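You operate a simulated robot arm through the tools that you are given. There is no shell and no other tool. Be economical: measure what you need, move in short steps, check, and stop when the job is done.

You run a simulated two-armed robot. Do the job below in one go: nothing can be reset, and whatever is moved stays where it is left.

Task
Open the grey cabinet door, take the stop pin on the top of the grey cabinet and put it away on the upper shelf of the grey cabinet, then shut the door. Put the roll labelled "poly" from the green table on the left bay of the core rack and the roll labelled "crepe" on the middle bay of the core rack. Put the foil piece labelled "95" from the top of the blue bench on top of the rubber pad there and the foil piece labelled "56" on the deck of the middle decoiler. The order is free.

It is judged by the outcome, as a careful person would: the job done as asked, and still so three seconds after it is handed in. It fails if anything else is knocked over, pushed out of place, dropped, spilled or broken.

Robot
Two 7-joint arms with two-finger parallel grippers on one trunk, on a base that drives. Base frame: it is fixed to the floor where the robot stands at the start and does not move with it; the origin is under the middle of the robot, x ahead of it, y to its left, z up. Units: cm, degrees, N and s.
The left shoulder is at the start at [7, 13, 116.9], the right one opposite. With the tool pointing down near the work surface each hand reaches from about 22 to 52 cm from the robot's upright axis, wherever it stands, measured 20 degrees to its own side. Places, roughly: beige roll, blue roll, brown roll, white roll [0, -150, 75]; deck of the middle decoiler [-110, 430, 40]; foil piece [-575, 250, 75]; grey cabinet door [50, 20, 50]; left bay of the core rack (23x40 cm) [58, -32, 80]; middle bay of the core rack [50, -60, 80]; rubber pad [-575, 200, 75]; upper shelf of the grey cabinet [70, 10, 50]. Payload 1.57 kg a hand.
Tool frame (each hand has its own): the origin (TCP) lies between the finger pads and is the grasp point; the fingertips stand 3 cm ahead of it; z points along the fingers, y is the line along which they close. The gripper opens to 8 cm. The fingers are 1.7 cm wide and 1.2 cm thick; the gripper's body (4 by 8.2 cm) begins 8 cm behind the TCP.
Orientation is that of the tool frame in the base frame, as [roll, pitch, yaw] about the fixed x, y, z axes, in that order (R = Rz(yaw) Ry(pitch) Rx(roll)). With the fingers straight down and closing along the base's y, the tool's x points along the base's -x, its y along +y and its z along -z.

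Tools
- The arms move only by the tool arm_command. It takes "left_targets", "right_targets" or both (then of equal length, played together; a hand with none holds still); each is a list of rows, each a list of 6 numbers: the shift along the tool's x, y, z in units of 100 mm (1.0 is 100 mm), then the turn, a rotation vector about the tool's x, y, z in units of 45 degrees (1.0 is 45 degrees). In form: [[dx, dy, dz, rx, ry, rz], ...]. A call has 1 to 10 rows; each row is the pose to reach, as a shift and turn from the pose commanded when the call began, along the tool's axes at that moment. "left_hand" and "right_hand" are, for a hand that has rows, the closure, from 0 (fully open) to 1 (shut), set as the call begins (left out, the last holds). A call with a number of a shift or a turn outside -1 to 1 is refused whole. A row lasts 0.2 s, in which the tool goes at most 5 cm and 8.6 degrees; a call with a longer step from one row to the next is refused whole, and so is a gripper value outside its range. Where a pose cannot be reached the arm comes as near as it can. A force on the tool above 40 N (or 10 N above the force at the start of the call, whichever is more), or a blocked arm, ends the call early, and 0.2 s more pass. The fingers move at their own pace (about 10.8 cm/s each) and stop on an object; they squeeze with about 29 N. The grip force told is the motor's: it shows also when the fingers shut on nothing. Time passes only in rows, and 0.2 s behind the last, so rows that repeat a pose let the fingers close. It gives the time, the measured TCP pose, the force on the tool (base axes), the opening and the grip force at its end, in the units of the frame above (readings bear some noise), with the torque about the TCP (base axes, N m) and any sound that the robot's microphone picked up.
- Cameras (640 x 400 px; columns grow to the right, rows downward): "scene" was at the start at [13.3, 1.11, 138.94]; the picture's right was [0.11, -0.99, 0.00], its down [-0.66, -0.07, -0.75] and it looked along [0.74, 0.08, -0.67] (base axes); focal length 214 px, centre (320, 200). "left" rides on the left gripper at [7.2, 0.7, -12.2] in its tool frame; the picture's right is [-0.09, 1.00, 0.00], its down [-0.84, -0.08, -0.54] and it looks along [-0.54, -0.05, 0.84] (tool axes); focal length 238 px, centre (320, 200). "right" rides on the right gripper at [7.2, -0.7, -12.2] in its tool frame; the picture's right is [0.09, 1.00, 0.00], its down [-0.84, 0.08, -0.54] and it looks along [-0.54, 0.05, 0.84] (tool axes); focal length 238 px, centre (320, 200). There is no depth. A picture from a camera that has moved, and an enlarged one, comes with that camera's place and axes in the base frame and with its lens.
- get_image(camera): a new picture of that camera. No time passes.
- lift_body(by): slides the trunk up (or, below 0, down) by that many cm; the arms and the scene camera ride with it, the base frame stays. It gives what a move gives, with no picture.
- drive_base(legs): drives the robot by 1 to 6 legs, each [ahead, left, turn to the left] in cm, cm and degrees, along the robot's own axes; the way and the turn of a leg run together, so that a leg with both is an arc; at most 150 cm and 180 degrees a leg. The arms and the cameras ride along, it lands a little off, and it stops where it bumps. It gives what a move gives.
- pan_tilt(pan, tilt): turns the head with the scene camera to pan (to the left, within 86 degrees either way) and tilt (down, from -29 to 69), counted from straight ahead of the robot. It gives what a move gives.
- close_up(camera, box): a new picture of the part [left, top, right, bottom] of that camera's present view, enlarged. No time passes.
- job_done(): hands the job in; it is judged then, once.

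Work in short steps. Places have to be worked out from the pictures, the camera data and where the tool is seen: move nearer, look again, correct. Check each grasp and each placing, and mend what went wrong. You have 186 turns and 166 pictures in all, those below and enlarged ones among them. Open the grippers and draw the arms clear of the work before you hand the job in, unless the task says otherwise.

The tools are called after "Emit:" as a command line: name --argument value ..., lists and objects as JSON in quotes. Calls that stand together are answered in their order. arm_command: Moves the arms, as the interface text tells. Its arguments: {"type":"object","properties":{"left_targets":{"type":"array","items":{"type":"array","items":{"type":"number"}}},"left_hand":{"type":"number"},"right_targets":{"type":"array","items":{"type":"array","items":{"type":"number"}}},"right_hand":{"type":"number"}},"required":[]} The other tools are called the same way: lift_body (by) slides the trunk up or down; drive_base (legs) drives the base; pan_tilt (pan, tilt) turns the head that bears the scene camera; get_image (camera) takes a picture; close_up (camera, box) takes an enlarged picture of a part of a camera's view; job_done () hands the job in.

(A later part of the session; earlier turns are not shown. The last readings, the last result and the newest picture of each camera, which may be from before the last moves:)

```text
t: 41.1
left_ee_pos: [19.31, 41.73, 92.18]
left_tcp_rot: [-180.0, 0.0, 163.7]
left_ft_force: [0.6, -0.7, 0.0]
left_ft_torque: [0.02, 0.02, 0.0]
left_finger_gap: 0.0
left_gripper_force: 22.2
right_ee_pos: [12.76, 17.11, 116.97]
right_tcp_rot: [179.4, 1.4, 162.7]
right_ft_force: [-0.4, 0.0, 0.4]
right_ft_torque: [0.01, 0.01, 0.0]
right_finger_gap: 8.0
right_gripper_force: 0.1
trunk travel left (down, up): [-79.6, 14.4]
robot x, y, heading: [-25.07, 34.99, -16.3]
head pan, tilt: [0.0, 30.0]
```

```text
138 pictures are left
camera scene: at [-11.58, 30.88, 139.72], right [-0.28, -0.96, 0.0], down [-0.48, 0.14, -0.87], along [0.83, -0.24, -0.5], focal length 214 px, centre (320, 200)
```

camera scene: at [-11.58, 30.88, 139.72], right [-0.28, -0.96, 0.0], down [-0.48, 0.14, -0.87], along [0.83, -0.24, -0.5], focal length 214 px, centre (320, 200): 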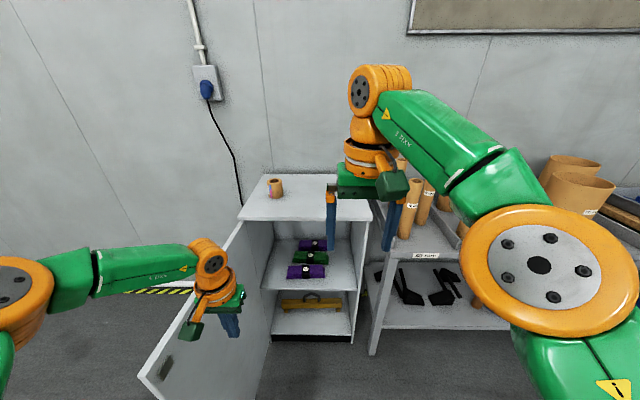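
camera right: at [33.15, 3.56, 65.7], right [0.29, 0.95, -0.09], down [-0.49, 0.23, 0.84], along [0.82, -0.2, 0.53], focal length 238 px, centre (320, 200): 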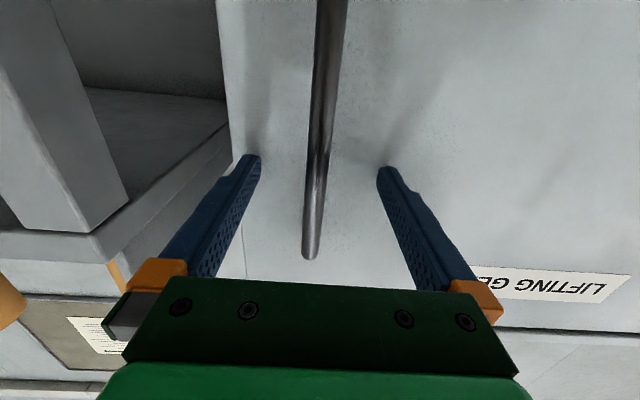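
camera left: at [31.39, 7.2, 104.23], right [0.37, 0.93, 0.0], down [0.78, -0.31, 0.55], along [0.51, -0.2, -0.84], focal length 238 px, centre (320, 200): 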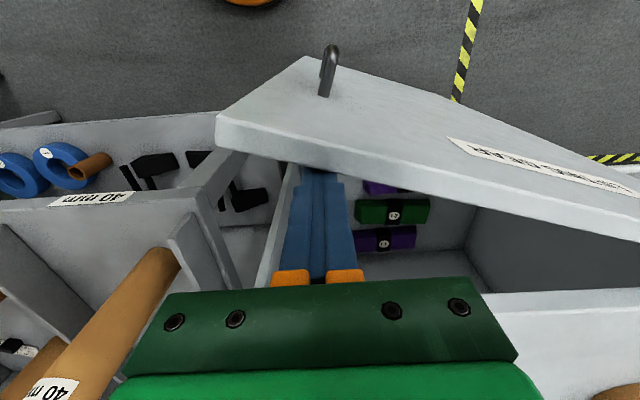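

The door is open past 90°. I'll raise and retract the left hand, then move right to take the pin with the right hand.

Emit:
arm_command --left_targets '[[0.1, -0.1, -0.3, 0, 0, 0], [0.2, -0.2, -0.6, 0, 0, 0], [0.5, -0.2, -0.9, 0, 0, 0], [0.8, -0.2, -1, 0, 0, 0], [1, -0.2, -1, 0, 0, 0]]'

Emit:
drive_base --legs '[[0, -10, 0]]'

Emit:
get_image --camera "scene"

```text
t: 42.3
left_ee_pos: [9.14, 42.71, 102.29]
left_tcp_rot: [-179.8, 0.3, 163.7]
left_ft_force: [0.6, 1.1, 0.7]
left_ft_torque: [-0.01, 0.02, -0.01]
left_finger_gap: 0.0
left_gripper_force: 20.8
right_ee_pos: [12.73, 17.27, 117.07]
right_tcp_rot: [179.8, 1.5, 162.7]
right_ft_force: [-0.5, -0.7, -0.2]
right_ft_torque: [0.01, 0.0, -0.03]
right_finger_gap: 8.01
right_gripper_force: 0.0
trunk travel left (down, up): [-79.6, 14.4]
robot x, y, heading: [-24.81, 35.09, -16.4]
head pan, tilt: [0.0, 30.0]
```

```text
t: 43.5
left_ee_pos: [6.62, 33.77, 102.21]
left_tcp_rot: [-179.6, 0.1, 163.7]
left_ft_force: [0.7, -0.1, 0.2]
left_ft_torque: [-0.02, 0.02, 0.01]
left_finger_gap: 0.0
left_gripper_force: 21.3
right_ee_pos: [10.02, 8.34, 117.03]
right_tcp_rot: [179.9, 1.3, 162.8]
right_ft_force: [0.3, 0.5, 1.0]
right_ft_torque: [-0.05, 0.0, -0.01]
right_finger_gap: 8.01
right_gripper_force: 0.1
trunk travel left (down, up): [-79.6, 14.4]
robot x, y, heading: [-27.69, 25.63, -16.0]
head pan, tilt: [0.0, 30.0]
```

```text
137 pictures are left
camera scene: at [-14.23, 22.4, 139.73], right [-0.28, -0.96, 0.0], down [-0.48, 0.14, -0.87], along [0.83, -0.24, -0.5], focal length 214 px, centre (320, 200)
```

scene: 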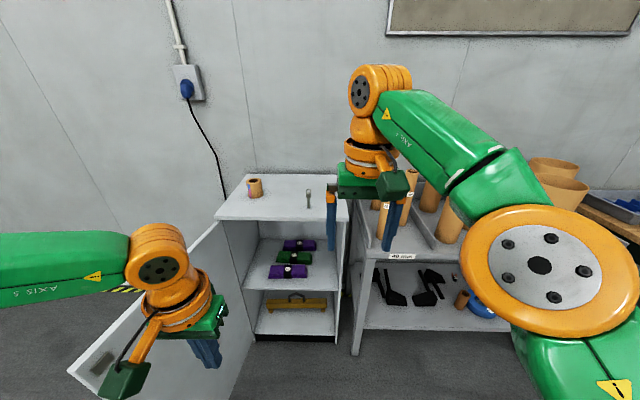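

The pin is re-measured at n≈51.4, u≈22. I'll tilt the right hand to 45° and lower it 10 cm, then drive up to the cabinet.

Emit:
arm_command --right_targets '[[0, 0, 0.17, 0, -0.17, 0], [0, 0, 0.34, 0, -0.34, 0], [0, 0, 0.5, 0, -0.51, 0], [0, 0, 0.67, 0, -0.68, 0], [0, 0, 0.84, 0, -0.85, 0], [0, 0, 1, 0, -1, 0]]' --right_hand 0

Emit:
drive_base --legs '[[28, 10, 0]]'

Emit:
get_image --camera "right"

Emit:
get_image --camera "scene"

```text
t: 44.9
left_ee_pos: [6.59, 33.36, 102.3]
left_tcp_rot: [-179.9, 0.2, 163.9]
left_ft_force: [0.7, -0.7, -0.1]
left_ft_torque: [0.0, 0.0, -0.02]
left_finger_gap: 0.0
left_gripper_force: 21.0
right_ee_pos: [10.46, 8.08, 107.08]
right_tcp_rot: [179.3, 46.5, 162.5]
right_ft_force: [0.3, 1.0, 0.3]
right_ft_torque: [-0.02, -0.01, -0.01]
right_finger_gap: 8.03
right_gripper_force: 0.1
trunk travel left (down, up): [-79.6, 14.4]
robot x, y, heading: [-27.7, 25.58, -16.4]
head pan, tilt: [0.0, 30.0]
```

```text
t: 46.9
left_ee_pos: [36.11, 35.6, 102.3]
left_tcp_rot: [-179.9, 0.2, 164.3]
left_ft_force: [0.5, -0.8, 0.3]
left_ft_torque: [0.03, 0.0, -0.02]
left_finger_gap: 0.0
left_gripper_force: 21.2
right_ee_pos: [40.12, 10.2, 107.18]
right_tcp_rot: [179.5, 46.5, 163.0]
right_ft_force: [-0.5, 0.1, 0.0]
right_ft_torque: [-0.02, -0.04, 0.01]
right_finger_gap: 7.99
right_gripper_force: 0.0
trunk travel left (down, up): [-79.6, 14.4]
robot x, y, heading: [2.28, 27.74, -15.8]
head pan, tilt: [0.0, 30.0]
```

```text
136 pictures are left
camera right: at [26.77, 13.4, 110.36], right [0.22, 0.97, -0.06], down [0.2, 0.02, 0.98], along [0.95, -0.23, -0.19], focal length 238 px, centre (320, 200)
```

right: 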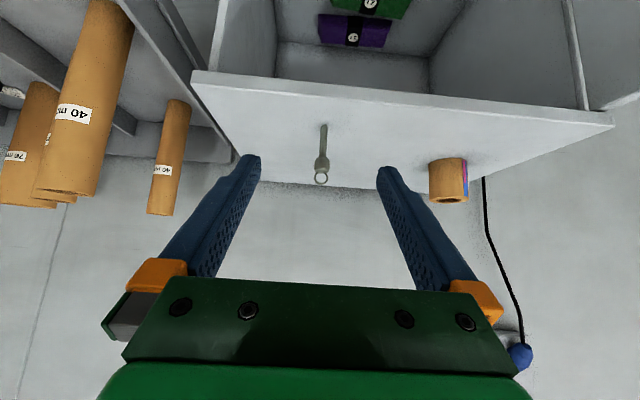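

```text
135 pictures are left
camera scene: at [15.27, 23.87, 139.76], right [-0.27, -0.96, 0.0], down [-0.48, 0.14, -0.87], along [0.83, -0.23, -0.5], focal length 214 px, centre (320, 200)
```

scene: 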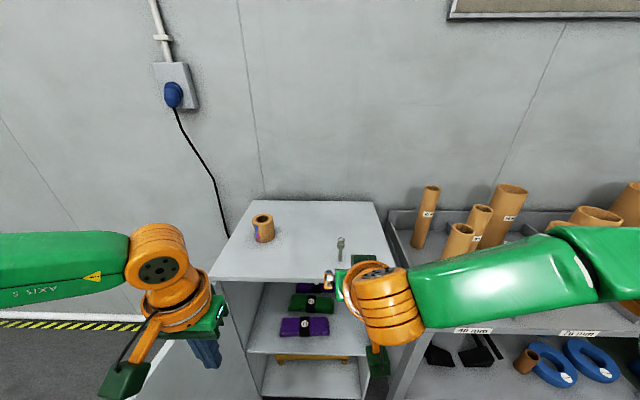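

The pin is centred ahead of the right hand at n≈50.7, u≈21.9. Moving to a pre-grasp above and in front of it.

Emit:
arm_command --right_targets '[[-0.15, 0.02, 0.28, 0, 0, 0], [-0.3, 0.04, 0.55, 0, 0, 0], [-0.44, 0.06, 0.82, 0, 0, 0], [-0.44, 0.06, 0.82, 0, 0, 0]]'

Emit:
get_image --camera "right"

```text
t: 47.9
left_ee_pos: [36.3, 35.62, 102.28]
left_tcp_rot: [-179.8, 0.2, 164.3]
left_ft_force: [-0.2, -0.2, -0.6]
left_ft_torque: [0.0, 0.02, -0.03]
left_finger_gap: 0.01
left_gripper_force: 21.7
right_ee_pos: [49.27, 7.98, 104.72]
right_tcp_rot: [179.6, 46.6, 163.0]
right_ft_force: [-0.2, 0.4, -0.7]
right_ft_torque: [-0.01, -0.04, -0.01]
right_finger_gap: 8.01
right_gripper_force: 0.0
trunk travel left (down, up): [-79.6, 14.4]
robot x, y, heading: [2.13, 27.31, -15.8]
head pan, tilt: [0.0, 30.0]
```

```text
134 pictures are left
camera right: at [35.7, 11.33, 107.86], right [0.22, 0.97, -0.06], down [0.2, 0.02, 0.98], along [0.95, -0.23, -0.19], focal length 238 px, centre (320, 200)
```

right: 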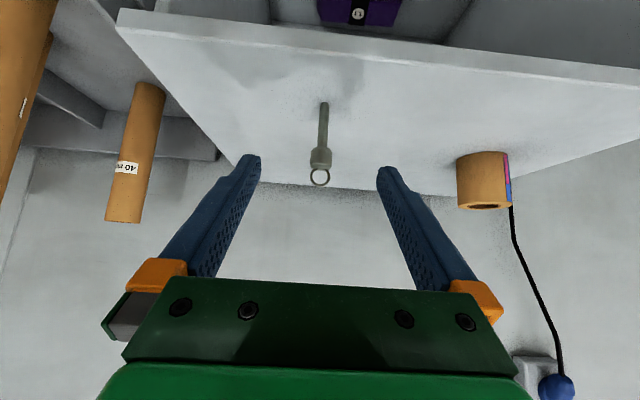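

Aligned: the pin is 5.8 cm ahead and 5.7 cm below. Advancing along the tool axis.

Emit:
arm_command --right_targets '[[0, 0, 0.25, 0, 0, 0], [0, 0, 0.5, 0, 0, 0], [0.01, 0.01, 0.7, 0, 0, 0], [0.01, 0.01, 0.8, 0, 0, 0], [0.01, 0.01, 0.8, 0, 0, 0]]'

Emit:
get_image --camera "right"

```text
t: 49.1
left_ee_pos: [36.31, 35.51, 102.22]
left_tcp_rot: [-179.9, 0.2, 164.3]
left_ft_force: [-0.6, 0.0, 0.6]
left_ft_torque: [-0.02, -0.02, 0.04]
left_finger_gap: 0.0
left_gripper_force: 21.4
right_ee_pos: [54.56, 6.71, 99.05]
right_tcp_rot: [179.6, 46.4, 163.1]
right_ft_force: [-0.2, 1.2, -0.5]
right_ft_torque: [-0.01, 0.02, 0.0]
right_finger_gap: 8.01
right_gripper_force: 0.1
trunk travel left (down, up): [-79.6, 14.4]
robot x, y, heading: [2.01, 27.7, -15.5]
head pan, tilt: [0.0, 30.0]
```

```text
133 pictures are left
camera right: at [41.18, 9.89, 102.27], right [0.22, 0.97, -0.06], down [0.2, 0.02, 0.98], along [0.95, -0.23, -0.19], focal length 238 px, centre (320, 200)
```

right: 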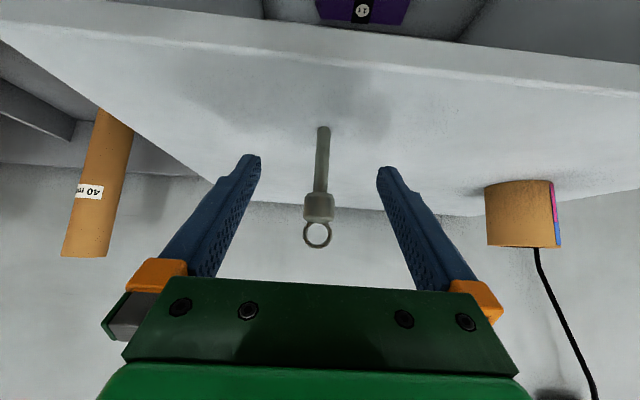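

The pin sits between the pads. Closing.

Emit:
arm_command --right_targets '[[0, 0, 0, 0, 0, 0], [0, 0, 0, 0, 0, 0], [0, 0, 0, 0, 0, 0]]' --right_hand 1

Emit:
arm_command --right_targets '[[-0.15, 0, -0.15, 0, 0, 0], [-0.3, 0, -0.3, 0, 0, 0], [-0.5, 0, -0.5, 0, 0, 0]]'

Emit:
get_image --camera "right"

```text
t: 49.9
left_ee_pos: [36.27, 35.52, 102.33]
left_tcp_rot: [-179.8, 0.1, 164.3]
left_ft_force: [-0.1, 0.2, -0.5]
left_ft_torque: [0.0, 0.01, 0.02]
left_finger_gap: 0.03
left_gripper_force: 21.2
right_ee_pos: [54.5, 6.66, 99.19]
right_tcp_rot: [179.6, 46.4, 163.0]
right_ft_force: [0.1, 0.7, 2.4]
right_ft_torque: [0.1, -0.2, 0.08]
right_finger_gap: 0.72
right_gripper_force: 26.3
trunk travel left (down, up): [-79.6, 14.4]
robot x, y, heading: [1.46, 27.7, -15.5]
head pan, tilt: [0.0, 30.0]
```

```text
t: 50.7
left_ee_pos: [36.19, 35.47, 102.25]
left_tcp_rot: [-179.9, 0.3, 164.3]
left_ft_force: [0.7, -0.8, -0.1]
left_ft_torque: [0.01, -0.01, 0.02]
left_finger_gap: 0.0
left_gripper_force: 21.4
right_ee_pos: [54.5, 6.71, 106.15]
right_tcp_rot: [179.6, 46.4, 163.0]
right_ft_force: [-0.7, 0.1, -1.1]
right_ft_torque: [-0.02, 0.01, -0.02]
right_finger_gap: 0.86
right_gripper_force: 27.0
trunk travel left (down, up): [-79.6, 14.4]
robot x, y, heading: [1.99, 27.85, -15.8]
head pan, tilt: [0.0, 30.0]
```

```text
132 pictures are left
camera right: at [41.1, 9.93, 109.35], right [0.22, 0.97, -0.06], down [0.2, 0.02, 0.98], along [0.95, -0.23, -0.19], focal length 238 px, centre (320, 200)
```

right: 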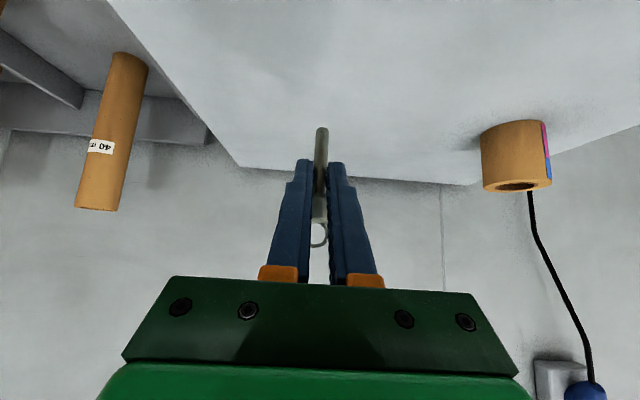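

Pin is held (bottom ≈4.1 cm below TCP). I'll back off 22 and right 6.5, then lower the trunk 24 cm to reach the upper shelf (z≈55), keeping the left elbow above the open door.

Emit:
drive_base --legs '[[-22, 0, 0], [0, -6.5, 0]]'

Emit:
lift_body --by -22

Emit:
get_image --camera "scene"

```text
t: 53.0
left_ee_pos: [13.83, 35.87, 102.08]
left_tcp_rot: [-179.5, 0.1, 164.6]
left_ft_force: [-0.2, 0.4, -0.9]
left_ft_torque: [-0.06, 0.01, 0.0]
left_finger_gap: 0.02
left_gripper_force: 21.2
right_ee_pos: [32.13, 7.07, 106.1]
right_tcp_rot: [180.0, 46.4, 163.7]
right_ft_force: [0.9, 1.1, -0.6]
right_ft_torque: [-0.04, 0.01, 0.01]
right_finger_gap: 0.88
right_gripper_force: 27.5
trunk travel left (down, up): [-79.6, 14.4]
robot x, y, heading: [-20.84, 27.25, -15.5]
head pan, tilt: [0.0, 30.0]
```

```text
t: 55.3
left_ee_pos: [13.5, 35.34, 80.19]
left_tcp_rot: [-179.8, 0.2, 164.7]
left_ft_force: [-0.7, -0.6, 0.5]
left_ft_torque: [-0.05, -0.01, 0.03]
left_finger_gap: 0.03
left_gripper_force: 21.2
right_ee_pos: [31.83, 6.61, 84.16]
right_tcp_rot: [179.6, 46.4, 163.4]
right_ft_force: [0.5, 0.3, -0.5]
right_ft_torque: [0.01, 0.02, 0.0]
right_finger_gap: 0.89
right_gripper_force: 27.0
trunk travel left (down, up): [-57.6, 36.4]
robot x, y, heading: [-20.54, 27.43, -15.7]
head pan, tilt: [0.0, 30.0]
```

```text
131 pictures are left
camera scene: at [-7.21, 23.56, 117.74], right [-0.27, -0.96, 0.0], down [-0.48, 0.13, -0.87], along [0.83, -0.23, -0.5], focal length 214 px, centre (320, 200)
```

scene: 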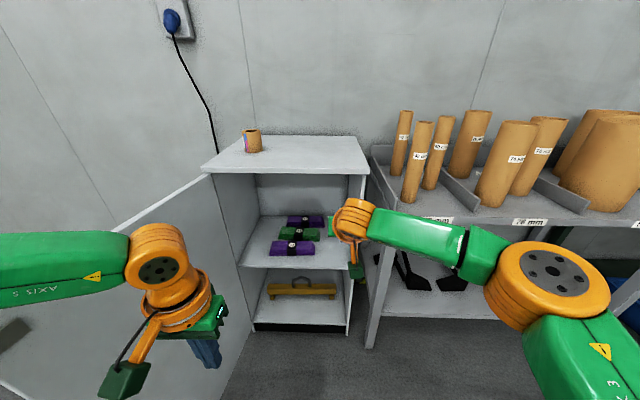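

Nothing touched. The right hand is at u≈15.5, z≈84. I'll lower it to about z 65 in front of the opening.

Emit:
arm_command --right_targets '[[0.25, 0, 0.23, 0, 0, 0], [0.5, 0, 0.46, 0, 0, 0], [0.725, 0, 0.69, 0, 0, 0]]'

Emit:
arm_command --right_targets '[[0.3, 0, 0.13, 0, 0, 0], [0.6, 0, 0.27, 0, 0, 0], [0.86, 0, 0.4, 0, 0, 0]]'

Emit:
get_image --camera "right"

Emit:
get_image --camera "scene"

```text
t: 56.1
left_ee_pos: [13.51, 35.47, 80.26]
left_tcp_rot: [-179.8, 0.2, 164.5]
left_ft_force: [0.3, 0.6, 0.1]
left_ft_torque: [-0.02, 0.0, 0.02]
left_finger_gap: 0.0
left_gripper_force: 21.3
right_ee_pos: [31.83, 6.68, 74.14]
right_tcp_rot: [179.5, 46.4, 163.3]
right_ft_force: [0.4, -0.5, -0.7]
right_ft_torque: [-0.02, 0.01, -0.03]
right_finger_gap: 0.84
right_gripper_force: 27.7
trunk travel left (down, up): [-57.6, 36.4]
robot x, y, heading: [-20.67, 27.08, -15.4]
head pan, tilt: [0.0, 30.0]
```

```text
t: 56.9
left_ee_pos: [13.59, 35.31, 80.25]
left_tcp_rot: [-179.9, 0.2, 164.5]
left_ft_force: [0.7, -0.2, -0.6]
left_ft_torque: [0.03, -0.01, 0.04]
left_finger_gap: 0.0
left_gripper_force: 21.4
right_ee_pos: [29.06, 7.3, 65.09]
right_tcp_rot: [179.5, 46.5, 163.4]
right_ft_force: [-0.2, 0.0, -0.2]
right_ft_torque: [0.02, 0.03, 0.04]
right_finger_gap: 0.86
right_gripper_force: 27.7
trunk travel left (down, up): [-57.6, 36.4]
robot x, y, heading: [-20.81, 27.06, -15.6]
head pan, tilt: [0.0, 30.0]
```

```text
130 pictures are left
camera right: at [15.73, 10.54, 68.3], right [0.22, 0.97, -0.06], down [0.2, 0.02, 0.98], along [0.96, -0.23, -0.19], focal length 238 px, centre (320, 200)
```

right: 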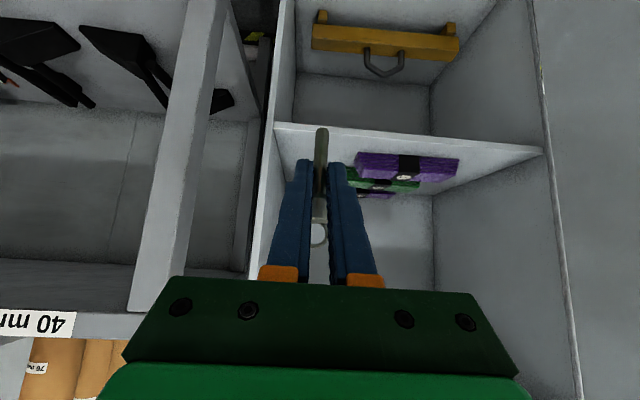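

```text
129 pictures are left
camera scene: at [-7.18, 23.54, 117.73], right [-0.27, -0.96, 0.0], down [-0.48, 0.13, -0.87], along [0.83, -0.23, -0.5], focal length 214 px, centre (320, 200)
```

scene: 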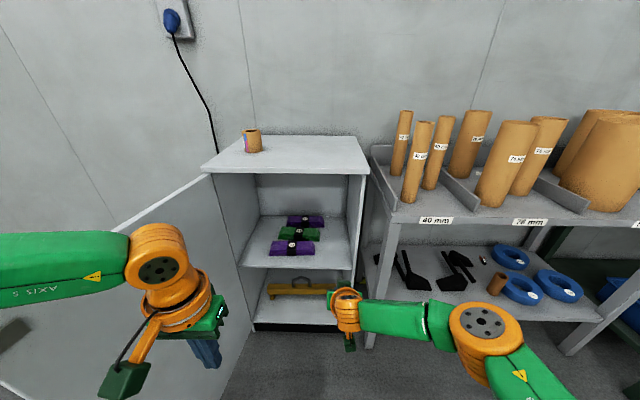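

Path is clear: wall about 7 cm on one side, block about 6 cm on the other. Driving ahead to bring the pin over the shelf at n≈51.

Emit:
drive_base --legs '[[25.5, -0.5, 0]]'

Emit:
get_image --camera "right"

Emit:
get_image --camera "scene"

```text
t: 58.7
left_ee_pos: [37.34, 27.93, 80.21]
left_tcp_rot: [-179.9, 0.2, 164.3]
left_ft_force: [-0.7, 0.2, 0.0]
left_ft_torque: [-0.03, -0.04, 0.01]
left_finger_gap: 0.0
left_gripper_force: 21.5
right_ee_pos: [52.8, 0.05, 65.11]
right_tcp_rot: [179.6, 46.4, 163.2]
right_ft_force: [0.5, 0.5, -1.1]
right_ft_torque: [0.0, -0.02, -0.02]
right_finger_gap: 0.86
right_gripper_force: 27.9
trunk travel left (down, up): [-57.6, 36.4]
robot x, y, heading: [2.81, 19.83, -15.7]
head pan, tilt: [0.0, 30.0]
```

```text
128 pictures are left
camera right: at [39.39, 3.23, 68.35], right [0.22, 0.97, -0.06], down [0.2, 0.02, 0.98], along [0.95, -0.23, -0.19], focal length 238 px, centre (320, 200)
```

right: 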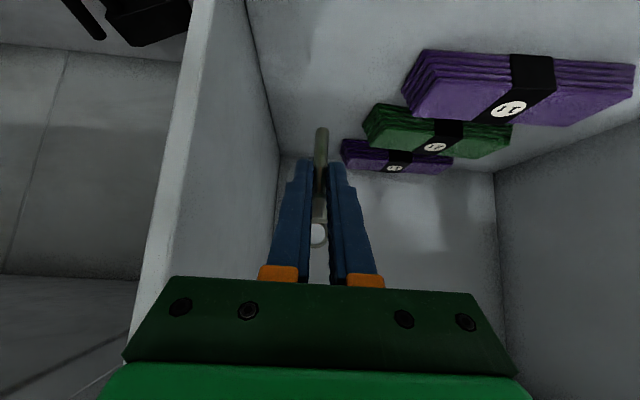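

```text
127 pictures are left
camera scene: at [16.51, 16.36, 117.74], right [-0.27, -0.96, 0.0], down [-0.48, 0.14, -0.87], along [0.83, -0.23, -0.5], focal length 214 px, centre (320, 200)
```

scene: 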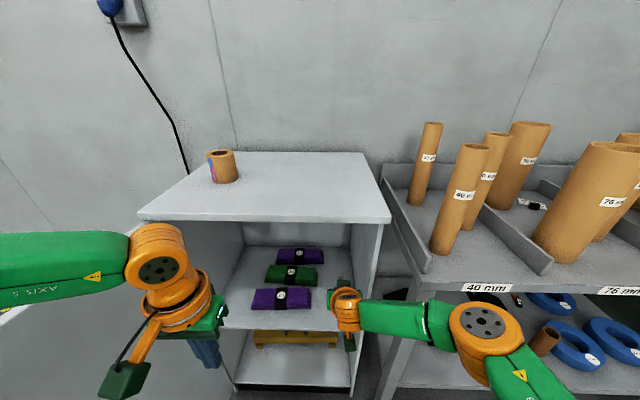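

The pin is over the shelf, with the shelf estimated at z≈52–55. Descending 6 cm, then checking force.

Emit:
arm_command --right_targets '[[0.145, 0, 0.138, 0, 0, 0], [0.29, 0, 0.275, 0, 0, 0], [0.36, 0, 0.344, 0, 0, 0], [0.4, 0, 0.378, 0, 0, 0], [0.435, 0, 0.413, 0, 0, 0]]'

Emit:
get_image --camera "right"

```text
t: 59.9
left_ee_pos: [37.37, 28.02, 80.28]
left_tcp_rot: [-179.8, 0.2, 164.3]
left_ft_force: [-1.2, -0.1, 0.8]
left_ft_torque: [0.0, 0.02, 0.02]
left_finger_gap: 0.0
left_gripper_force: 21.1
right_ee_pos: [52.83, 0.04, 59.31]
right_tcp_rot: [179.6, 46.4, 163.1]
right_ft_force: [0.8, 0.5, -0.5]
right_ft_torque: [-0.02, 0.0, -0.02]
right_finger_gap: 0.84
right_gripper_force: 27.2
trunk travel left (down, up): [-57.6, 36.4]
robot x, y, heading: [3.16, 20.05, -15.5]
head pan, tilt: [0.0, 30.0]
```

```text
126 pictures are left
camera right: at [39.36, 3.24, 62.4], right [0.22, 0.97, -0.06], down [0.2, 0.02, 0.98], along [0.95, -0.23, -0.19], focal length 238 px, centre (320, 200)
```

right: 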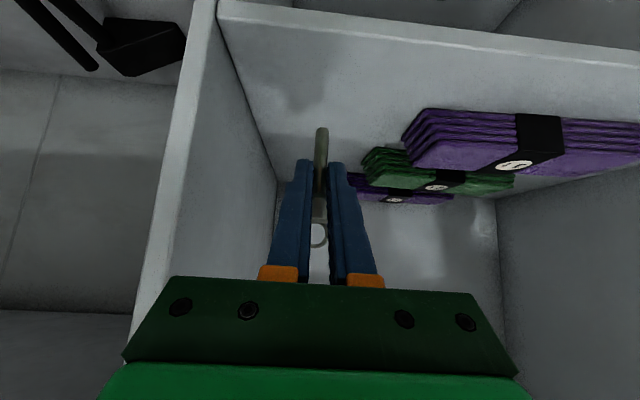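

Shelf top now estimates to z≈52.5, pin bottom ≈55.2. Descending 2.2 cm in small steps.

Emit:
arm_command --right_targets '[[0.05, 0, 0.048, 0, 0, 0], [0.1, 0, 0.095, 0, 0, 0], [0.13, 0, 0.124, 0, 0, 0], [0.16, 0, 0.151, 0, 0, 0]]'

Emit:
get_image --camera "right"

```text
t: 60.9
left_ee_pos: [37.31, 28.06, 80.27]
left_tcp_rot: [-179.9, 0.2, 164.3]
left_ft_force: [0.5, 0.0, -0.1]
left_ft_torque: [-0.01, -0.01, 0.02]
left_finger_gap: 0.0
left_gripper_force: 20.4
right_ee_pos: [52.74, -0.11, 57.0]
right_tcp_rot: [179.6, 46.4, 163.1]
right_ft_force: [-0.5, 0.1, -1.2]
right_ft_torque: [0.02, -0.02, 0.0]
right_finger_gap: 0.86
right_gripper_force: 27.8
trunk travel left (down, up): [-57.6, 36.4]
robot x, y, heading: [3.08, 20.04, -15.3]
head pan, tilt: [0.0, 30.0]
```

```text
125 pictures are left
camera right: at [39.37, 3.18, 60.07], right [0.22, 0.97, -0.06], down [0.2, 0.02, 0.98], along [0.95, -0.23, -0.19], focal length 238 px, centre (320, 200)
```

right: 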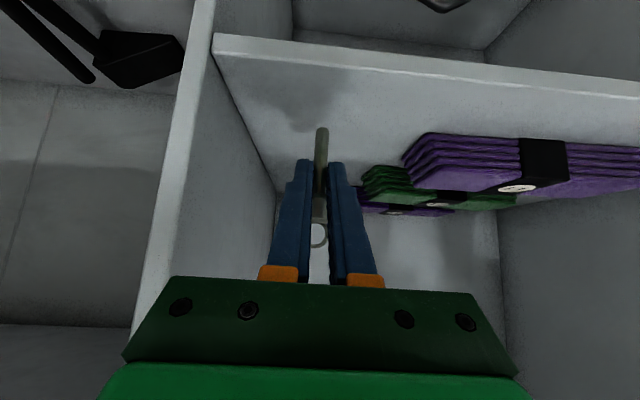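

No contact yet; two-view estimate puts the shelf near z≈50. Stepping lower in small increments and watching the force.

Emit:
arm_command --right_targets '[[0.036, 0, 0.034, 0, 0, 0], [0.073, 0, 0.069, 0, 0, 0], [0.109, 0, 0.103, 0, 0, 0], [0.145, 0, 0.138, 0, 0, 0]]'

Emit:
close_up --camera "right" --box '[220, 30, 420, 155]'

```text
t: 61.9
left_ee_pos: [37.19, 28.28, 80.32]
left_tcp_rot: [-179.8, 0.2, 164.4]
left_ft_force: [0.0, -0.5, -0.1]
left_ft_torque: [-0.05, 0.0, -0.02]
left_finger_gap: 0.0
left_gripper_force: 21.1
right_ee_pos: [52.84, 0.17, 55.05]
right_tcp_rot: [179.7, 46.6, 163.3]
right_ft_force: [1.0, -0.2, 7.8]
right_ft_torque: [-0.09, -0.28, -0.02]
right_finger_gap: 0.86
right_gripper_force: 27.0
trunk travel left (down, up): [-57.6, 36.4]
robot x, y, heading: [3.17, 19.97, -15.7]
head pan, tilt: [0.0, 30.0]
```

```text
3.20 times, centred on (320, 92) of right
camera zoom: at [39.47, 3.33, 58.24], right [0.22, 0.97, -0.06], down [0.19, 0.02, 0.98], along [0.96, -0.23, -0.18], focal length 763 px, centre (320, 544)
```

zoom: 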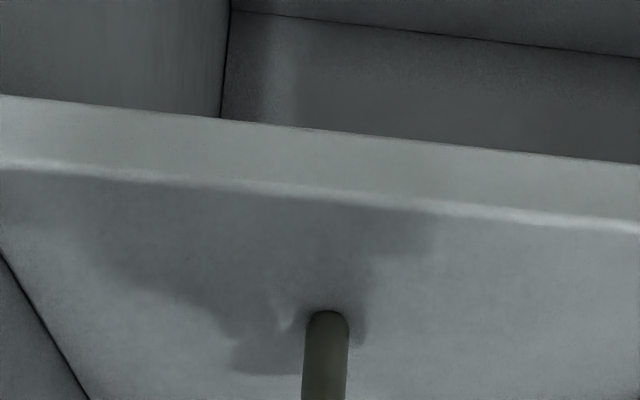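

Contact at 7.8 N: the pin stands on the shelf. Opening halfway and backing out along the tool axis.

Emit:
arm_command --right_targets '[[0, 0, 0, 0, 0, 0], [0, 0, 0, 0, 0, 0], [0, 0, 0, 0, 0, 0]]' --right_hand 0.45

Emit:
get_image --camera "right"

Emit:
arm_command --right_targets '[[0, 0, -0.15, 0, 0, 0], [0, 0, -0.35, 0, 0, 0], [0, 0, -0.6, 0, 0, 0], [0, 0, -0.9, 0, 0, 0]]'

Emit:
get_image --camera "right"

```text
t: 62.7
left_ee_pos: [37.38, 28.06, 80.25]
left_tcp_rot: [-179.8, 0.2, 164.3]
left_ft_force: [-1.0, -0.2, -0.1]
left_ft_torque: [0.01, 0.02, -0.01]
left_finger_gap: 0.01
left_gripper_force: 21.1
right_ee_pos: [52.92, 0.01, 54.95]
right_tcp_rot: [179.7, 46.4, 163.1]
right_ft_force: [0.1, 0.5, 0.3]
right_ft_torque: [0.0, -0.02, -0.01]
right_finger_gap: 4.42
right_gripper_force: 0.1
trunk travel left (down, up): [-57.6, 36.4]
robot x, y, heading: [2.91, 19.88, -15.6]
head pan, tilt: [0.0, 30.0]
```

```text
123 pictures are left
camera right: at [39.52, 3.31, 58.1], right [0.22, 0.97, -0.06], down [0.2, 0.02, 0.98], along [0.95, -0.23, -0.19], focal length 238 px, centre (320, 200)
```

right: 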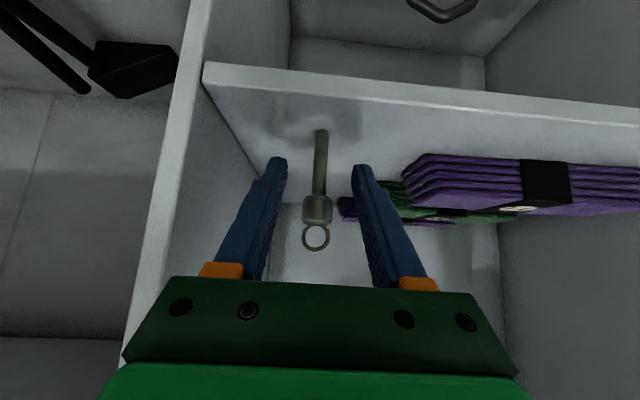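

```text
t: 63.7
left_ee_pos: [37.22, 28.19, 80.21]
left_tcp_rot: [-179.9, 0.2, 164.3]
left_ft_force: [-0.5, -0.3, -0.2]
left_ft_torque: [-0.01, -0.01, 0.03]
left_finger_gap: 0.02
left_gripper_force: 21.8
right_ee_pos: [46.62, 1.79, 61.28]
right_tcp_rot: [179.6, 46.5, 162.9]
right_ft_force: [0.7, -0.1, 0.9]
right_ft_torque: [-0.01, 0.01, 0.05]
right_finger_gap: 4.4
right_gripper_force: 0.1
trunk travel left (down, up): [-57.6, 36.4]
robot x, y, heading: [3.29, 20.12, -15.6]
head pan, tilt: [0.0, 30.0]
```

```text
122 pictures are left
camera right: at [33.18, 5.1, 64.38], right [0.23, 0.97, -0.06], down [0.2, 0.02, 0.98], along [0.95, -0.23, -0.19], focal length 238 px, centre (320, 200)
```

right: 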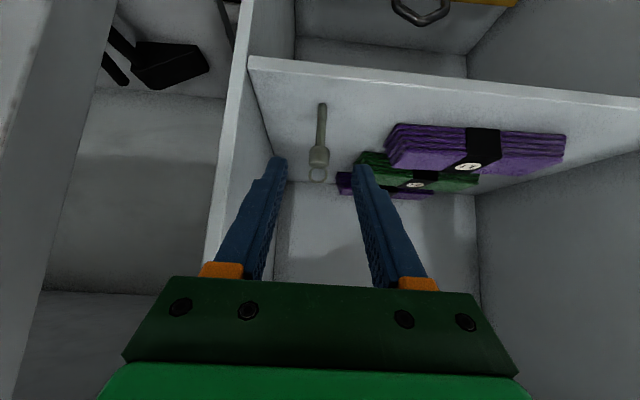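

The pin stands upright on the upper shelf. I'll back out, raise the trunk and look at the door to plan closing it.

Emit:
drive_base --legs '[[-36, 0, 0]]'

Emit:
lift_body --by 22

Emit:
pan_tilt --pan 20 --tilt 35

Emit:
get_image --camera "scene"

```text
t: 66.0
left_ee_pos: [3.04, 37.82, 80.24]
left_tcp_rot: [-179.8, 0.2, 164.7]
left_ft_force: [0.0, -0.8, -0.5]
left_ft_torque: [0.01, -0.02, 0.0]
left_finger_gap: 0.0
left_gripper_force: 21.1
right_ee_pos: [12.6, 11.72, 61.18]
right_tcp_rot: [179.5, 46.4, 163.5]
right_ft_force: [0.7, 0.0, -0.2]
right_ft_torque: [0.02, 0.03, 0.01]
right_finger_gap: 4.4
right_gripper_force: 0.0
trunk travel left (down, up): [-57.6, 36.4]
robot x, y, heading: [-31.08, 29.67, -15.3]
head pan, tilt: [0.0, 30.0]
```

```text
t: 68.3
left_ee_pos: [3.14, 37.68, 102.19]
left_tcp_rot: [-179.8, 0.2, 164.7]
left_ft_force: [-0.5, 0.5, -1.1]
left_ft_torque: [0.01, -0.04, -0.03]
left_finger_gap: 0.02
left_gripper_force: 21.6
right_ee_pos: [12.61, 11.68, 83.06]
right_tcp_rot: [179.6, 46.5, 163.5]
right_ft_force: [-0.3, 0.2, -1.0]
right_ft_torque: [0.0, 0.01, -0.02]
right_finger_gap: 4.41
right_gripper_force: 0.0
trunk travel left (down, up): [-79.6, 14.4]
robot x, y, heading: [-31.21, 29.76, -15.4]
head pan, tilt: [0.0, 30.0]
```

```text
t: 69.2
left_ee_pos: [3.08, 37.68, 102.29]
left_tcp_rot: [-179.8, 0.1, 164.6]
left_ft_force: [0.0, -0.9, -0.1]
left_ft_torque: [-0.01, 0.0, 0.02]
left_finger_gap: 0.02
left_gripper_force: 21.3
right_ee_pos: [12.58, 11.68, 83.24]
right_tcp_rot: [179.6, 46.4, 163.5]
right_ft_force: [-0.1, 0.0, -0.7]
right_ft_torque: [0.05, 0.0, -0.01]
right_finger_gap: 4.4
right_gripper_force: 0.1
trunk travel left (down, up): [-79.6, 14.4]
robot x, y, heading: [-31.3, 29.15, -15.6]
head pan, tilt: [20.0, 35.0]
```

```text
121 pictures are left
camera scene: at [-17.54, 29.02, 138.96], right [0.08, -1.0, 0.0], down [-0.57, -0.05, -0.82], along [0.82, 0.07, -0.57], focal length 214 px, centre (320, 200)
```

scene: 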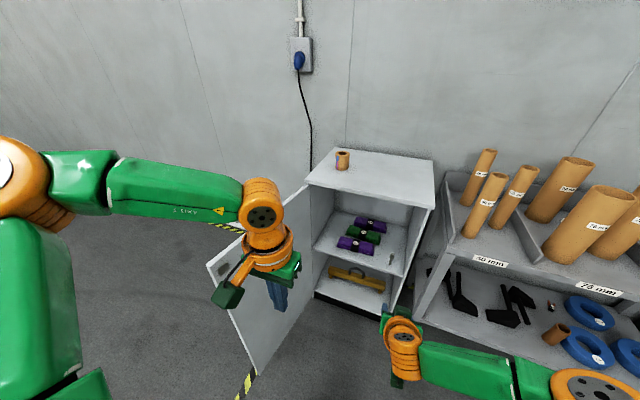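

The door stands at about 100°, edge at (u 63.6, n −2). I'll tuck the right hand back to pointing down, and extend the left hand ahead 10 cm.

Emit:
arm_command --right_targets '[[-0.04, 0, -0.15, 0, 0.17, 0], [-0.08, 0, -0.3, 0, 0.34, 0], [-0.12, 0, -0.45, 0, 0.51, 0], [-0.16, 0, -0.6, 0, 0.68, 0], [-0.2, 0, -0.75, 0, 0.85, 0], [-0.24, 0, -0.9, 0, 1, 0]]' --left_targets '[[-0.2, 0, 0, 0, 0, 0], [-0.4, 0, 0, 0, 0, 0], [-0.6, 0, 0, 0, 0, 0], [-0.8, 0, 0, 0, 0, 0], [-1, 0, 0, 0, 0, 0], [-1, 0, 0, 0, 0, 0]]'

Emit:
arm_command --right_targets '[[0.3, -0.1, -0.2, 0, 0, 0], [0.6, -0.2, -0.4, 0, 0, 0], [0.9, -0.3, -0.6, 0, 0, 0], [1, -0.3, -0.6, 0, 0, 0]]'

Emit:
drive_base --legs '[[0, 33, 0]]'

Emit:
get_image --camera "scene"

```text
t: 70.6
left_ee_pos: [12.65, 35.38, 102.5]
left_tcp_rot: [-179.8, 0.2, 164.7]
left_ft_force: [-0.1, -0.9, 0.6]
left_ft_torque: [0.0, 0.0, -0.01]
left_finger_gap: 0.01
left_gripper_force: 21.3
right_ee_pos: [7.79, 13.18, 90.99]
right_tcp_rot: [179.8, 1.2, 163.9]
right_ft_force: [-0.4, -1.3, -0.2]
right_ft_torque: [0.02, -0.01, 0.05]
right_finger_gap: 4.39
right_gripper_force: 0.1
trunk travel left (down, up): [-79.6, 14.4]
robot x, y, heading: [-30.88, 29.52, -15.3]
head pan, tilt: [20.0, 35.0]
```

```text
t: 71.6
left_ee_pos: [12.64, 35.34, 102.32]
left_tcp_rot: [-179.8, 0.2, 164.9]
left_ft_force: [0.2, -0.6, -0.4]
left_ft_torque: [-0.02, -0.05, -0.03]
left_finger_gap: 0.0
left_gripper_force: 21.3
right_ee_pos: [-2.8, 12.96, 96.96]
right_tcp_rot: [179.8, 1.4, 163.7]
right_ft_force: [0.6, 0.1, -0.6]
right_ft_torque: [-0.04, 0.01, -0.01]
right_finger_gap: 4.4
right_gripper_force: 0.0
trunk travel left (down, up): [-79.6, 14.4]
robot x, y, heading: [-30.96, 29.45, -15.0]
head pan, tilt: [20.0, 35.0]
```

```text
t: 73.8
left_ee_pos: [21.44, 67.79, 102.44]
left_tcp_rot: [-179.8, 0.2, 164.8]
left_ft_force: [0.1, 0.9, 0.8]
left_ft_torque: [-0.03, -0.01, 0.0]
left_finger_gap: 0.01
left_gripper_force: 21.4
right_ee_pos: [6.14, 45.54, 96.99]
right_tcp_rot: [179.6, 1.4, 164.0]
right_ft_force: [-0.8, -0.2, 0.0]
right_ft_torque: [-0.02, 0.04, 0.01]
right_finger_gap: 4.39
right_gripper_force: 0.0
trunk travel left (down, up): [-79.6, 14.4]
robot x, y, heading: [-21.98, 62.14, -15.2]
head pan, tilt: [20.0, 35.0]
```

```text
120 pictures are left
camera scene: at [-8.68, 61.49, 138.96], right [0.08, -1.0, 0.0], down [-0.57, -0.05, -0.82], along [0.82, 0.07, -0.57], focal length 214 px, centre (320, 200)
```

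scene: 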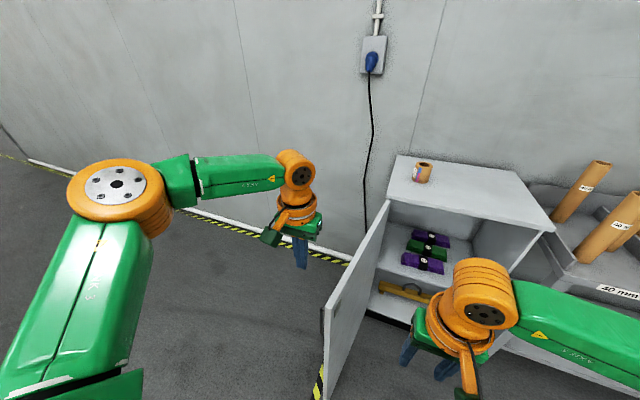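

The left hand is outside the door. Lowering it beside the door's outer face and then sweeping right to swing it shut part way.

Emit:
arm_command --left_targets '[[0, 0, 0.3, 0, 0, 0], [0, 0, 0.6, 0, 0, 0], [0, 0, 0.9, 0, 0, 0], [0, 0, 1, 0, 0, 0]]'

Emit:
drive_base --legs '[[6, -8, 0], [0, -17, 0]]'

Emit:
get_image --camera "scene"

```text
t: 74.8
left_ee_pos: [20.95, 68.5, 92.75]
left_tcp_rot: [-179.8, 0.4, 164.8]
left_ft_force: [-0.3, 0.2, 0.9]
left_ft_torque: [0.01, -0.01, -0.01]
left_finger_gap: 0.01
left_gripper_force: 21.4
left hand out of reach, approached as far as the arm can: row 3, 4
right_ee_pos: [6.27, 45.61, 97.01]
right_tcp_rot: [179.7, 1.4, 164.0]
right_ft_force: [-0.1, 0.2, -0.9]
right_ft_torque: [0.01, 0.0, 0.01]
right_finger_gap: 4.42
right_gripper_force: 0.0
trunk travel left (down, up): [-79.6, 14.4]
robot x, y, heading: [-22.12, 62.12, -15.3]
head pan, tilt: [20.0, 35.0]
```

```text
t: 77.0
left_ee_pos: [20.49, 43.08, 92.8]
left_tcp_rot: [-179.7, 0.3, 164.8]
left_ft_force: [-0.4, 0.5, -0.6]
left_ft_torque: [-0.01, -0.05, -0.03]
left_finger_gap: 0.0
left_gripper_force: 21.6
right_ee_pos: [5.68, 20.31, 97.03]
right_tcp_rot: [179.9, 1.4, 163.9]
right_ft_force: [-0.2, 0.9, 0.1]
right_ft_torque: [-0.01, -0.02, 0.01]
right_finger_gap: 4.4
right_gripper_force: 0.0
trunk travel left (down, up): [-79.6, 14.4]
robot x, y, heading: [-22.67, 36.53, -15.1]
head pan, tilt: [20.0, 35.0]
```

```text
119 pictures are left
camera scene: at [-9.1, 36.36, 138.95], right [0.08, -1.0, 0.0], down [-0.57, -0.05, -0.82], along [0.82, 0.07, -0.57], focal length 214 px, centre (320, 200)
```

scene: 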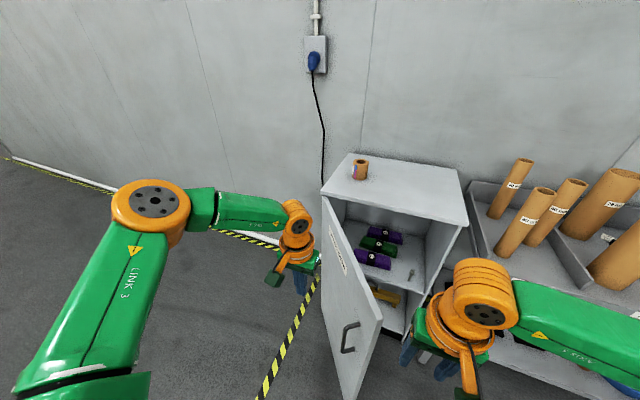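

The door swung on to about 55° ahead of the hand. Following with shorter, gentler legs.

Emit:
drive_base --legs '[[4, -11, 0], [3, -4, 0], [4, -4, 0], [4, -3.5, 0]]'

Emit:
get_image --camera "scene"

```text
t: 79.8
left_ee_pos: [28.64, 17.46, 92.85]
left_tcp_rot: [-179.5, 0.6, 165.0]
left_ft_force: [1.0, 0.2, -1.4]
left_ft_torque: [-0.02, 0.0, 0.0]
left_finger_gap: 0.0
left_gripper_force: 21.2
right_ee_pos: [13.95, -5.38, 97.22]
right_tcp_rot: [180.0, 1.8, 164.1]
right_ft_force: [-1.4, 0.7, 0.3]
right_ft_torque: [-0.04, -0.03, -0.02]
right_finger_gap: 4.38
right_gripper_force: 0.1
trunk travel left (down, up): [-79.6, 14.4]
robot x, y, heading: [-14.33, 10.31, -15.0]
head pan, tilt: [20.0, 35.0]
```

```text
118 pictures are left
camera scene: at [-1.1, 10.79, 139.01], right [0.09, -1.0, 0.01], down [-0.57, -0.05, -0.82], along [0.82, 0.07, -0.57], focal length 214 px, centre (320, 200)
```

scene: 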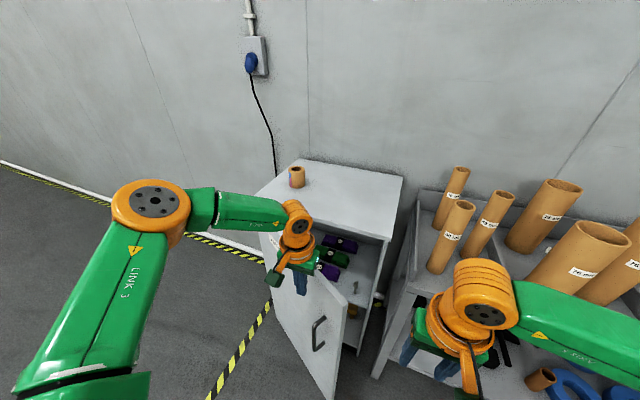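

Door about 30° open and the pin is still upright. More gentle small legs.

Emit:
drive_base --legs '[[4, -2, 0], [3, -1.5, 0], [2.5, -1, 0], [2.5, -1, 0], [2.5, -1, 0]]'

Emit:
get_image --camera "scene"

```text
t: 82.5
left_ee_pos: [41.0, 7.02, 92.95]
left_tcp_rot: [-179.8, 0.5, 165.0]
left_ft_force: [-0.2, 0.3, -0.1]
left_ft_torque: [-0.01, -0.03, 0.0]
left_finger_gap: 0.0
left_gripper_force: 21.6
right_ee_pos: [26.39, -15.83, 97.24]
right_tcp_rot: [179.8, 1.6, 163.9]
right_ft_force: [0.2, 0.7, 1.1]
right_ft_torque: [-0.05, -0.03, 0.02]
right_finger_gap: 4.39
right_gripper_force: 0.1
trunk travel left (down, up): [-79.6, 14.4]
robot x, y, heading: [-1.63, 0.3, -15.2]
head pan, tilt: [20.0, 35.0]
```

```text
117 pictures are left
camera scene: at [11.42, 0.32, 139.0], right [0.09, -1.0, 0.0], down [-0.57, -0.05, -0.82], along [0.82, 0.07, -0.57], focal length 214 px, centre (320, 200)
```

scene: 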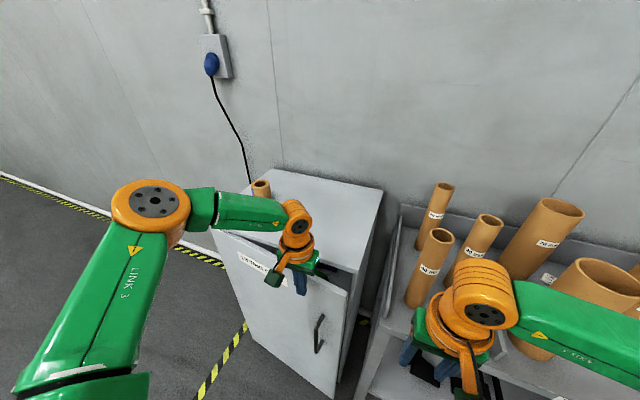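

Nearly shut (~8°). Pushing on with a few small forward legs.

Emit:
drive_base --legs '[[2.5, -0.5, 0], [2, 0, 0], [1.5, 0, 0]]'

Emit:
close_up --camera "scene" --box '[180, 150, 420, 390]'

```text
t: 84.0
left_ee_pos: [47.07, 4.94, 92.88]
left_tcp_rot: [-179.8, 0.3, 164.9]
left_ft_force: [0.0, -0.9, -0.6]
left_ft_torque: [0.0, -0.02, 0.01]
left_finger_gap: 0.0
left_gripper_force: 21.3
right_ee_pos: [32.28, -17.94, 97.0]
right_tcp_rot: [179.7, 1.5, 164.0]
right_ft_force: [0.6, 0.4, 0.6]
right_ft_torque: [0.01, 0.0, -0.02]
right_finger_gap: 4.39
right_gripper_force: 0.0
trunk travel left (down, up): [-79.6, 14.4]
robot x, y, heading: [3.57, -1.76, -14.9]
head pan, tilt: [20.0, 35.0]
```

```text
1.67 times, centred on (300, 270) of scene
camera zoom: at [17.33, -1.98, 138.98], right [0.09, -1.0, 0.0], down [-0.57, -0.05, -0.82], along [0.82, 0.07, -0.57], focal length 358 px, centre (353, 83)
```

zoom: 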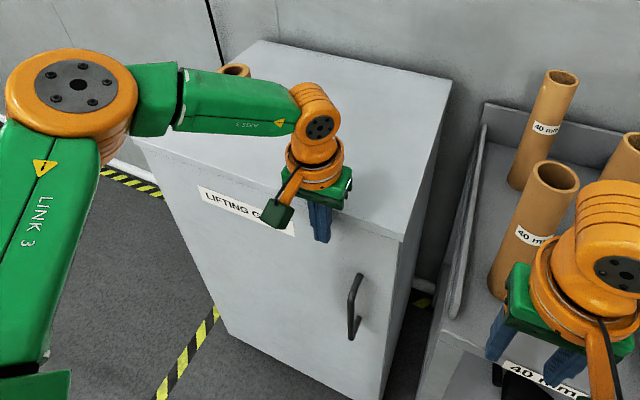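

The door looks flush. I'll press lightly to confirm it's fully shut.

Emit:
arm_command --left_targets '[[-0.05, 0, 0, 0, 0, 0], [-0.1, 0, 0, 0, 0, 0], [-0.15, 0, 0, 0, 0, 0], [-0.2, 0, 0, 0, 0, 0]]'

```text
t: 85.0
left_ee_pos: [48.05, 5.23, 93.28]
left_tcp_rot: [-179.8, 0.3, 164.9]
left_ft_force: [0.5, -0.4, 0.9]
left_ft_torque: [-0.02, 0.02, -0.02]
left_finger_gap: 0.0
left_gripper_force: 21.1
left hand out of reach, approached as far as the arm can: row 1, 2, 3, 4
right_ee_pos: [32.42, -17.97, 97.01]
right_tcp_rot: [179.7, 1.4, 164.0]
right_ft_force: [0.8, 0.7, 0.5]
right_ft_torque: [-0.01, 0.0, -0.01]
right_finger_gap: 4.42
right_gripper_force: 0.1
trunk travel left (down, up): [-79.6, 14.4]
robot x, y, heading: [3.98, -1.76, -15.2]
head pan, tilt: [20.0, 35.0]
```

No contact force yet. Driving ahead 1.5 cm.

Emit:
drive_base --legs '[[1.2, 0, 0]]'

Emit:
close_up --camera "left" --box '[160, 60, 480, 300]'

```text
t: 85.8
left_ee_pos: [48.6, 5.19, 93.44]
left_tcp_rot: [-179.7, 0.3, 165.0]
left_ft_force: [-14.1, 1.8, -4.3]
left_ft_torque: [0.12, 0.22, -0.05]
left_finger_gap: 0.0
left_gripper_force: 21.5
right_ee_pos: [33.22, -18.16, 97.14]
right_tcp_rot: [179.7, 1.7, 163.9]
right_ft_force: [-0.1, 0.2, -0.1]
right_ft_torque: [0.03, 0.0, 0.01]
right_finger_gap: 4.39
right_gripper_force: 0.0
trunk travel left (down, up): [-79.6, 14.4]
robot x, y, heading: [4.73, -1.83, -15.2]
head pan, tilt: [20.0, 35.0]
```

```text
1.67 times, centred on (320, 180) of left
camera zoom: at [41.72, 7.72, 105.6], right [0.35, 0.94, 0.0], down [0.78, -0.29, 0.55], along [0.51, -0.19, -0.84], focal length 397 px, centre (320, 233)
```

zoom: 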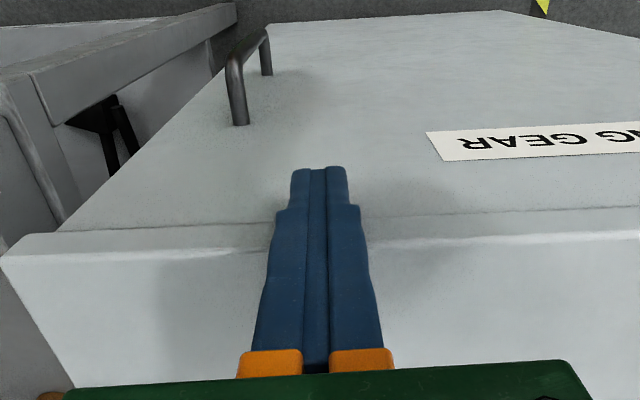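

The door is shut (14 N contact, even seam). Backing away and looking right towards the green table.

Emit:
drive_base --legs '[[-30, 0, 0], [0, -20, 0]]'

Emit:
pan_tilt --pan -60 --tilt 30

Emit:
get_image --camera "scene"

Emit:
pan_tilt --pan -10 --tilt 30

Emit:
get_image --camera "scene"

```text
t: 89.0
left_ee_pos: [14.76, -6.67, 93.23]
left_tcp_rot: [-179.7, 0.1, 164.2]
left_ft_force: [-0.8, -0.4, 0.1]
left_ft_torque: [0.0, 0.03, -0.01]
left_finger_gap: 0.0
left_gripper_force: 21.1
right_ee_pos: [-1.08, -29.83, 96.96]
right_tcp_rot: [179.7, 1.4, 163.3]
right_ft_force: [0.3, -0.1, -0.8]
right_ft_torque: [0.01, -0.01, -0.03]
right_finger_gap: 4.39
right_gripper_force: 0.0
trunk travel left (down, up): [-79.6, 14.4]
robot x, y, heading: [-29.01, -13.77, -15.8]
head pan, tilt: [20.0, 35.0]
```

```text
t: 90.6
left_ee_pos: [14.75, -6.91, 93.23]
left_tcp_rot: [-179.8, 0.1, 164.2]
left_ft_force: [0.0, 0.3, -0.4]
left_ft_torque: [-0.04, 0.0, 0.02]
left_finger_gap: 0.0
left_gripper_force: 21.5
right_ee_pos: [-1.13, -30.01, 97.03]
right_tcp_rot: [179.6, 1.4, 163.2]
right_ft_force: [0.1, -0.2, 0.1]
right_ft_torque: [0.01, 0.0, -0.01]
right_finger_gap: 4.37
right_gripper_force: 0.0
trunk travel left (down, up): [-79.6, 14.4]
robot x, y, heading: [-29.4, -13.61, -15.7]
head pan, tilt: [-60.0, 30.0]
```

```text
114 pictures are left
camera scene: at [-22.34, -23.28, 139.74], right [-0.97, -0.25, 0.0], down [-0.12, 0.48, -0.87], along [0.21, -0.84, -0.5], focal length 214 px, centre (320, 200)
```

scene: 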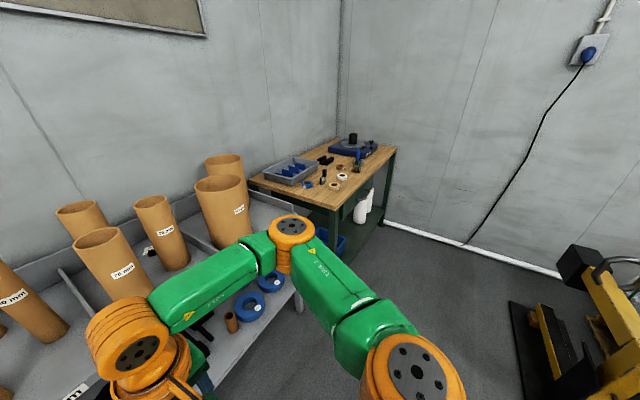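

```text
t: 91.8
left_ee_pos: [14.71, -6.99, 93.28]
left_tcp_rot: [-179.8, 0.1, 164.3]
left_ft_force: [-0.1, 0.5, 0.3]
left_ft_torque: [0.01, -0.01, -0.01]
left_finger_gap: 0.0
left_gripper_force: 21.5
right_ee_pos: [-1.07, -29.95, 96.97]
right_tcp_rot: [179.7, 1.4, 163.3]
right_ft_force: [0.1, -0.5, -0.9]
right_ft_torque: [-0.01, -0.01, 0.0]
right_finger_gap: 4.39
right_gripper_force: 0.0
trunk travel left (down, up): [-79.6, 14.4]
robot x, y, heading: [-29.39, -13.31, -16.0]
head pan, tilt: [-10.0, 30.0]
```

```text
113 pictures are left
camera scene: at [-16.43, -18.47, 139.74], right [-0.44, -0.9, 0.0], down [-0.45, 0.22, -0.87], along [0.78, -0.38, -0.5], focal length 214 px, centre (320, 200)
```

scene: 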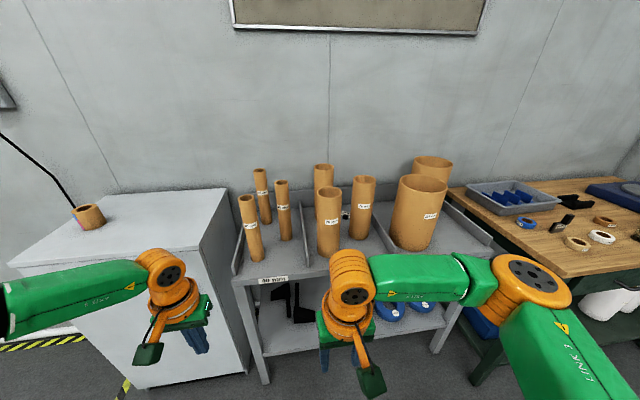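

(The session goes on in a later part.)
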